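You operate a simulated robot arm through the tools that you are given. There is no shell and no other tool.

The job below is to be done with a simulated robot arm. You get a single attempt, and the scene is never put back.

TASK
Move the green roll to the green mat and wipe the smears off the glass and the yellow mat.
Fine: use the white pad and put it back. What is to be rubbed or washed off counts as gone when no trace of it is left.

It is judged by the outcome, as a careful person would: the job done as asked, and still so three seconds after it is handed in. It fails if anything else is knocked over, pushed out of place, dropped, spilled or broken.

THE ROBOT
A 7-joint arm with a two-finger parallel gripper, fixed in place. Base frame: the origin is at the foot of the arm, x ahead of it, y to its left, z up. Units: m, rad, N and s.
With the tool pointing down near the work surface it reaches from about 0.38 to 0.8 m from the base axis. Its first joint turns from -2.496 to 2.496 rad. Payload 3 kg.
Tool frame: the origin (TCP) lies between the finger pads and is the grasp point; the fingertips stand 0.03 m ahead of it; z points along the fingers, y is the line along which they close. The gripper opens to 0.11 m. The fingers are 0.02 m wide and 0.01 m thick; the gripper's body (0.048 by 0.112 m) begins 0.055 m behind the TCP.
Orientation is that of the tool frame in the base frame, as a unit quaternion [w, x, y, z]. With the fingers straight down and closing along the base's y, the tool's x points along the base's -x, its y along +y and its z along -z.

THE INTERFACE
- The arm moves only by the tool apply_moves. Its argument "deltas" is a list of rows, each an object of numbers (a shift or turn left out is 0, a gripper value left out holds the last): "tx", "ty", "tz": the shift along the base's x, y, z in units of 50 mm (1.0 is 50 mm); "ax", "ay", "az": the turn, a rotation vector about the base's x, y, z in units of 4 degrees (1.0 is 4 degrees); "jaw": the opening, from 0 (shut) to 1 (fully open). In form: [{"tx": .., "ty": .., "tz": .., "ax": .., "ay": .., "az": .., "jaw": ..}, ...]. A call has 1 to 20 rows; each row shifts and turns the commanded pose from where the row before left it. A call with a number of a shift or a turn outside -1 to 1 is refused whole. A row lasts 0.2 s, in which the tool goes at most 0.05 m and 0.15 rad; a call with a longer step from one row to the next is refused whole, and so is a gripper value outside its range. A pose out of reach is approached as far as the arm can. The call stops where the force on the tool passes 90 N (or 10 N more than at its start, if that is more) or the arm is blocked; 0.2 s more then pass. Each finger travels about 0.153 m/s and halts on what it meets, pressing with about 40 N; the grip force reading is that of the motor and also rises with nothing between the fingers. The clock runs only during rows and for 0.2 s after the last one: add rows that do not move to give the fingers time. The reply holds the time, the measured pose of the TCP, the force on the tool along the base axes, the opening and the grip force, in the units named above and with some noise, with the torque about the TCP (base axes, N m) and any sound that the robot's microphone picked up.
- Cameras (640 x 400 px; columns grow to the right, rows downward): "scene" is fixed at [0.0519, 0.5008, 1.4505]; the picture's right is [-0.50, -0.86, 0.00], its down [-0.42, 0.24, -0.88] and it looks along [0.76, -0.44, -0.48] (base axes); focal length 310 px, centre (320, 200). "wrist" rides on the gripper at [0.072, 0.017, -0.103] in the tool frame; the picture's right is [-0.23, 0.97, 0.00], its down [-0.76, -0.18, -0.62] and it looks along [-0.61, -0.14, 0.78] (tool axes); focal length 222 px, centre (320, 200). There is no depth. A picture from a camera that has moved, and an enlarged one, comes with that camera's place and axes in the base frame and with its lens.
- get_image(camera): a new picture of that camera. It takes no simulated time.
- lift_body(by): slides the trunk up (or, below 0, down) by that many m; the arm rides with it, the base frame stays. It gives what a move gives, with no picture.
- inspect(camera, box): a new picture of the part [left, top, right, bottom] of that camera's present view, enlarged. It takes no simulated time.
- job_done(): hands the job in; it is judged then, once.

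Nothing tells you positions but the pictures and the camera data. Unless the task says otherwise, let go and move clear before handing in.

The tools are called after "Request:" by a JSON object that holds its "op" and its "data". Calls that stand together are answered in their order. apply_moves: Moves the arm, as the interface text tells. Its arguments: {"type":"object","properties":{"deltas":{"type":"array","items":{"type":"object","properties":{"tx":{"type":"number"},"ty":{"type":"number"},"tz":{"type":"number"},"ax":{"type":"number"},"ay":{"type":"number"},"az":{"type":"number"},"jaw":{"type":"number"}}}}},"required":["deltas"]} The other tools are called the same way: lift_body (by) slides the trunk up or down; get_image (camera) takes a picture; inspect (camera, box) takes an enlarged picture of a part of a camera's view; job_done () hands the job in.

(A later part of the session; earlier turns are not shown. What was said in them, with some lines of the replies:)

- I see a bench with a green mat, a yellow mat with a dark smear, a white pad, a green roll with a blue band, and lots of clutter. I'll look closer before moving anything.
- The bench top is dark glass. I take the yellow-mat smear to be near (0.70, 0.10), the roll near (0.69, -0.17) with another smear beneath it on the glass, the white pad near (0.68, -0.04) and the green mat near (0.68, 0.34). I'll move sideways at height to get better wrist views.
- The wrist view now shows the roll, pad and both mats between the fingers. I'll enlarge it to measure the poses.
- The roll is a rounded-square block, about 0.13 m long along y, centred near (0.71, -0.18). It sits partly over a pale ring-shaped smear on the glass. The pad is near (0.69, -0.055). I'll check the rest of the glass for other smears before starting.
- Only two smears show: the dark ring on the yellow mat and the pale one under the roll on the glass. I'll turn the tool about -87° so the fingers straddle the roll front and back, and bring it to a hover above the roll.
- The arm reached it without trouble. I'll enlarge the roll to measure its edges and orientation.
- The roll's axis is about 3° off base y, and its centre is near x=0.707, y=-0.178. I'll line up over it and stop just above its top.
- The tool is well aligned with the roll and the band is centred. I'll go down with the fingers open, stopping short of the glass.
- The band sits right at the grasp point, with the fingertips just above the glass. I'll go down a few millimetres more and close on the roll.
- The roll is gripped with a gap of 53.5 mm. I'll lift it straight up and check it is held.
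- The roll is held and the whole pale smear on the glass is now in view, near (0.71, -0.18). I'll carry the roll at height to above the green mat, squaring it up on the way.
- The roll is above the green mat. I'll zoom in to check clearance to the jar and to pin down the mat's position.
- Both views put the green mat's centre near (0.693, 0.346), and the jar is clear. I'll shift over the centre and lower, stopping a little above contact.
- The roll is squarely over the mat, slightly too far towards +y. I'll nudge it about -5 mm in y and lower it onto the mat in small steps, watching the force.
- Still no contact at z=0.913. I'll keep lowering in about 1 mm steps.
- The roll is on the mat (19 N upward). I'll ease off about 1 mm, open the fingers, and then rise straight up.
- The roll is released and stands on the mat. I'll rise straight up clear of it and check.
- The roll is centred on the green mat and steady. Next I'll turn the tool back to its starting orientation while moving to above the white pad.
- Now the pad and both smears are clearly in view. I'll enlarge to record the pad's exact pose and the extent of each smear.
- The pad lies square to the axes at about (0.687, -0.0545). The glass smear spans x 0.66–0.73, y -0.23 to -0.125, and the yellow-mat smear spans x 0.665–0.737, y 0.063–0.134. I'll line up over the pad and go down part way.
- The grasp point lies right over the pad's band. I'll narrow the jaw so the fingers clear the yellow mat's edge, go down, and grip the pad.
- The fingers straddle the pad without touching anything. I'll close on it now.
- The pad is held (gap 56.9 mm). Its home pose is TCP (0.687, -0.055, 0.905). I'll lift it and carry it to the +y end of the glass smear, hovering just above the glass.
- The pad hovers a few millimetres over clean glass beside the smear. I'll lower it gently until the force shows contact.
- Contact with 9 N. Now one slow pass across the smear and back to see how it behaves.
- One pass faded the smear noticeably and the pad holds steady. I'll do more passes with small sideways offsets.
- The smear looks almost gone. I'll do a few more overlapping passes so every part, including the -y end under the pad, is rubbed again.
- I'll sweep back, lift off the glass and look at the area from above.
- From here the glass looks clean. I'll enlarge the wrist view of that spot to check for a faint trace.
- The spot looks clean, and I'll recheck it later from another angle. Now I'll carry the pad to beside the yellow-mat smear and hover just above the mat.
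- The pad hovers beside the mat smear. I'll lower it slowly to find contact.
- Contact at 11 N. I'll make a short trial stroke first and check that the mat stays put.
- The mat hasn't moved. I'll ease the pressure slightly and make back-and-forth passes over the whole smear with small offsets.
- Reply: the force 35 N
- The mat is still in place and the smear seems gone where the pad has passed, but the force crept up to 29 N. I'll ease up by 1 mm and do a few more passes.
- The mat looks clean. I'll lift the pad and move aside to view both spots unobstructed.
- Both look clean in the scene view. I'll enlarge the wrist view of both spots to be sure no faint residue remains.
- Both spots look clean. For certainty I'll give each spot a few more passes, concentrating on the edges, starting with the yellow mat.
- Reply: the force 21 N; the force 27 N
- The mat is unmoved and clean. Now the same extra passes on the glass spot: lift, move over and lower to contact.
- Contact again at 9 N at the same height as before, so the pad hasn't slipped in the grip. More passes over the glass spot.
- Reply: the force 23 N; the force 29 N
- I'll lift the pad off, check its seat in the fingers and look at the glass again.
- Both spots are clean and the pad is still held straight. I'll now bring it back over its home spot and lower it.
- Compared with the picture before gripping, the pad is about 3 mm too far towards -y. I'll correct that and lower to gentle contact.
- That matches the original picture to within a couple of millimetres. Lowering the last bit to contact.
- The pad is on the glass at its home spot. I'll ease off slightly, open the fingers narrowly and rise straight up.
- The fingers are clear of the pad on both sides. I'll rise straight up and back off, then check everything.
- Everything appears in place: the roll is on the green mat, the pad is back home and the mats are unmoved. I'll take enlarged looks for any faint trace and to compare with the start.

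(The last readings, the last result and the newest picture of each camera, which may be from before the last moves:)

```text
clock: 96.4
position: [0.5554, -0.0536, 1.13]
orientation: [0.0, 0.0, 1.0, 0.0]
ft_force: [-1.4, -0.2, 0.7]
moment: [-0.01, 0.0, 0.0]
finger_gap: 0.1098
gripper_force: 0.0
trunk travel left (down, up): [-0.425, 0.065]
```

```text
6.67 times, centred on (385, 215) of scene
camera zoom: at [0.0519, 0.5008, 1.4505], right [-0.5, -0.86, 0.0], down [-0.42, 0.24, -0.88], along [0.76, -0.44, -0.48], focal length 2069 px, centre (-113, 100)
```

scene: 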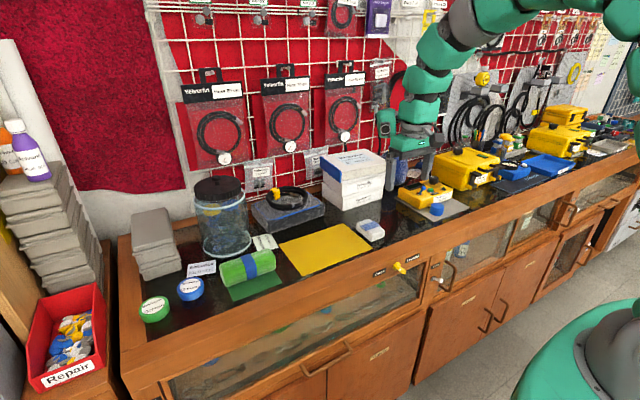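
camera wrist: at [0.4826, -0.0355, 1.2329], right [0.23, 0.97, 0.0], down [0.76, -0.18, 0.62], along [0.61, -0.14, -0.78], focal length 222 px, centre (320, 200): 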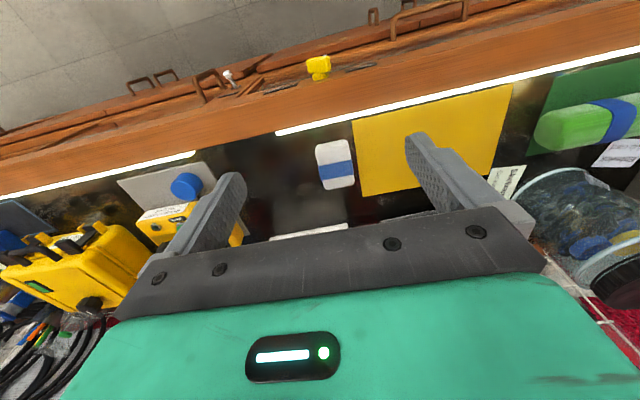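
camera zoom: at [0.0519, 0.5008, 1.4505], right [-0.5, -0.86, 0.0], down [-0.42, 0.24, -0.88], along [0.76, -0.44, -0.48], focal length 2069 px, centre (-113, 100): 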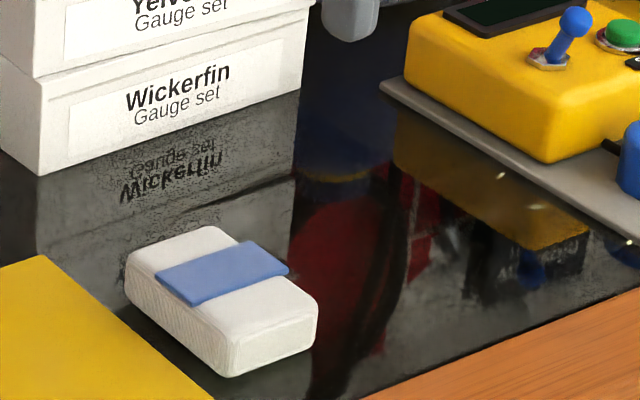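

The pad is within about 1–2 mm of where it was, and nothing else has moved. Before handing in, I'll check the rest of the glass for smears I might have missed.

Request:
{"op": "inspect", "data": {"camera": "scene", "box": [150, 260, 430, 400]}}

Request:
{"op": "inspect", "data": {"camera": "scene", "box": [430, 130, 640, 260]}}

Request:
{"op": "inspect", "data": {"camera": "scene", "box": [180, 170, 300, 270]}}

```text
2.29 times, centred on (290, 330) of scene
camera zoom: at [0.0519, 0.5008, 1.4505], right [-0.5, -0.86, 0.0], down [-0.42, 0.24, -0.88], along [0.76, -0.44, -0.48], focal length 709 px, centre (389, -97)
```

zoom: 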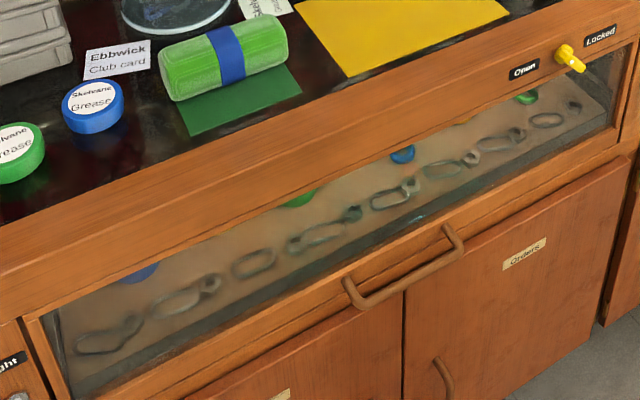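

```text
3.05 times, centred on (535, 195) of scene
camera zoom: at [0.0519, 0.5008, 1.4505], right [-0.5, -0.86, 0.0], down [-0.42, 0.24, -0.88], along [0.76, -0.44, -0.48], focal length 946 px, centre (-335, 215)
```

zoom: 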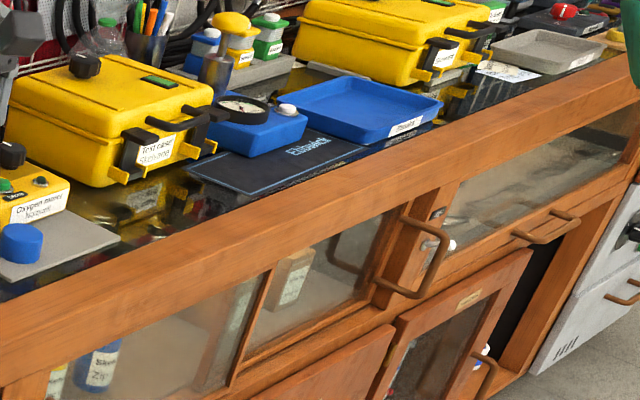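

```text
4.00 times, centred on (240, 220) of scene
camera zoom: at [0.0519, 0.5008, 1.4505], right [-0.5, -0.86, 0.0], down [-0.42, 0.24, -0.88], along [0.76, -0.44, -0.48], focal length 1242 px, centre (640, 120)
```

zoom: 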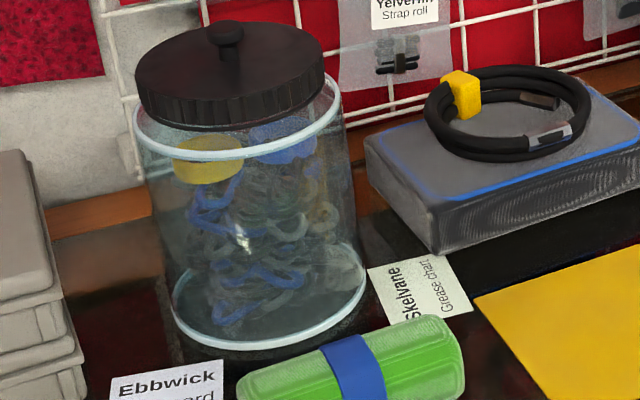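

I found no other smears on the glass. Both smears are gone, the roll rests on the green mat, the pad is back in place and the arm is clear, so I'm handing the job in.

Request:
{"op": "job_done", "data": {}}

```text
The job is handed in.
```

The job is handed in. The green roll is centred on the green mat, and I can see no trace of either smear.

- **Roll:** it rests flat on the green mat. It is about as long as the mat is wide, so its rounded ends come to the mat's edges or a few millimetres past them.
- **Smears:** I rubbed both spots with the white pad, then gave each one extra passes. In the enlarged pictures afterwards, both the glass and the yellow mat looked clean. I checked the rest of the glass and found no other smears.
- **Pad:** it is back within about 1–2 mm of where it started, lying the same way round.
- **Everything else:** the yellow mat stayed put while I wiped it, and nothing else looks moved compared with the first pictures. The gripper is open and clear of the bench.
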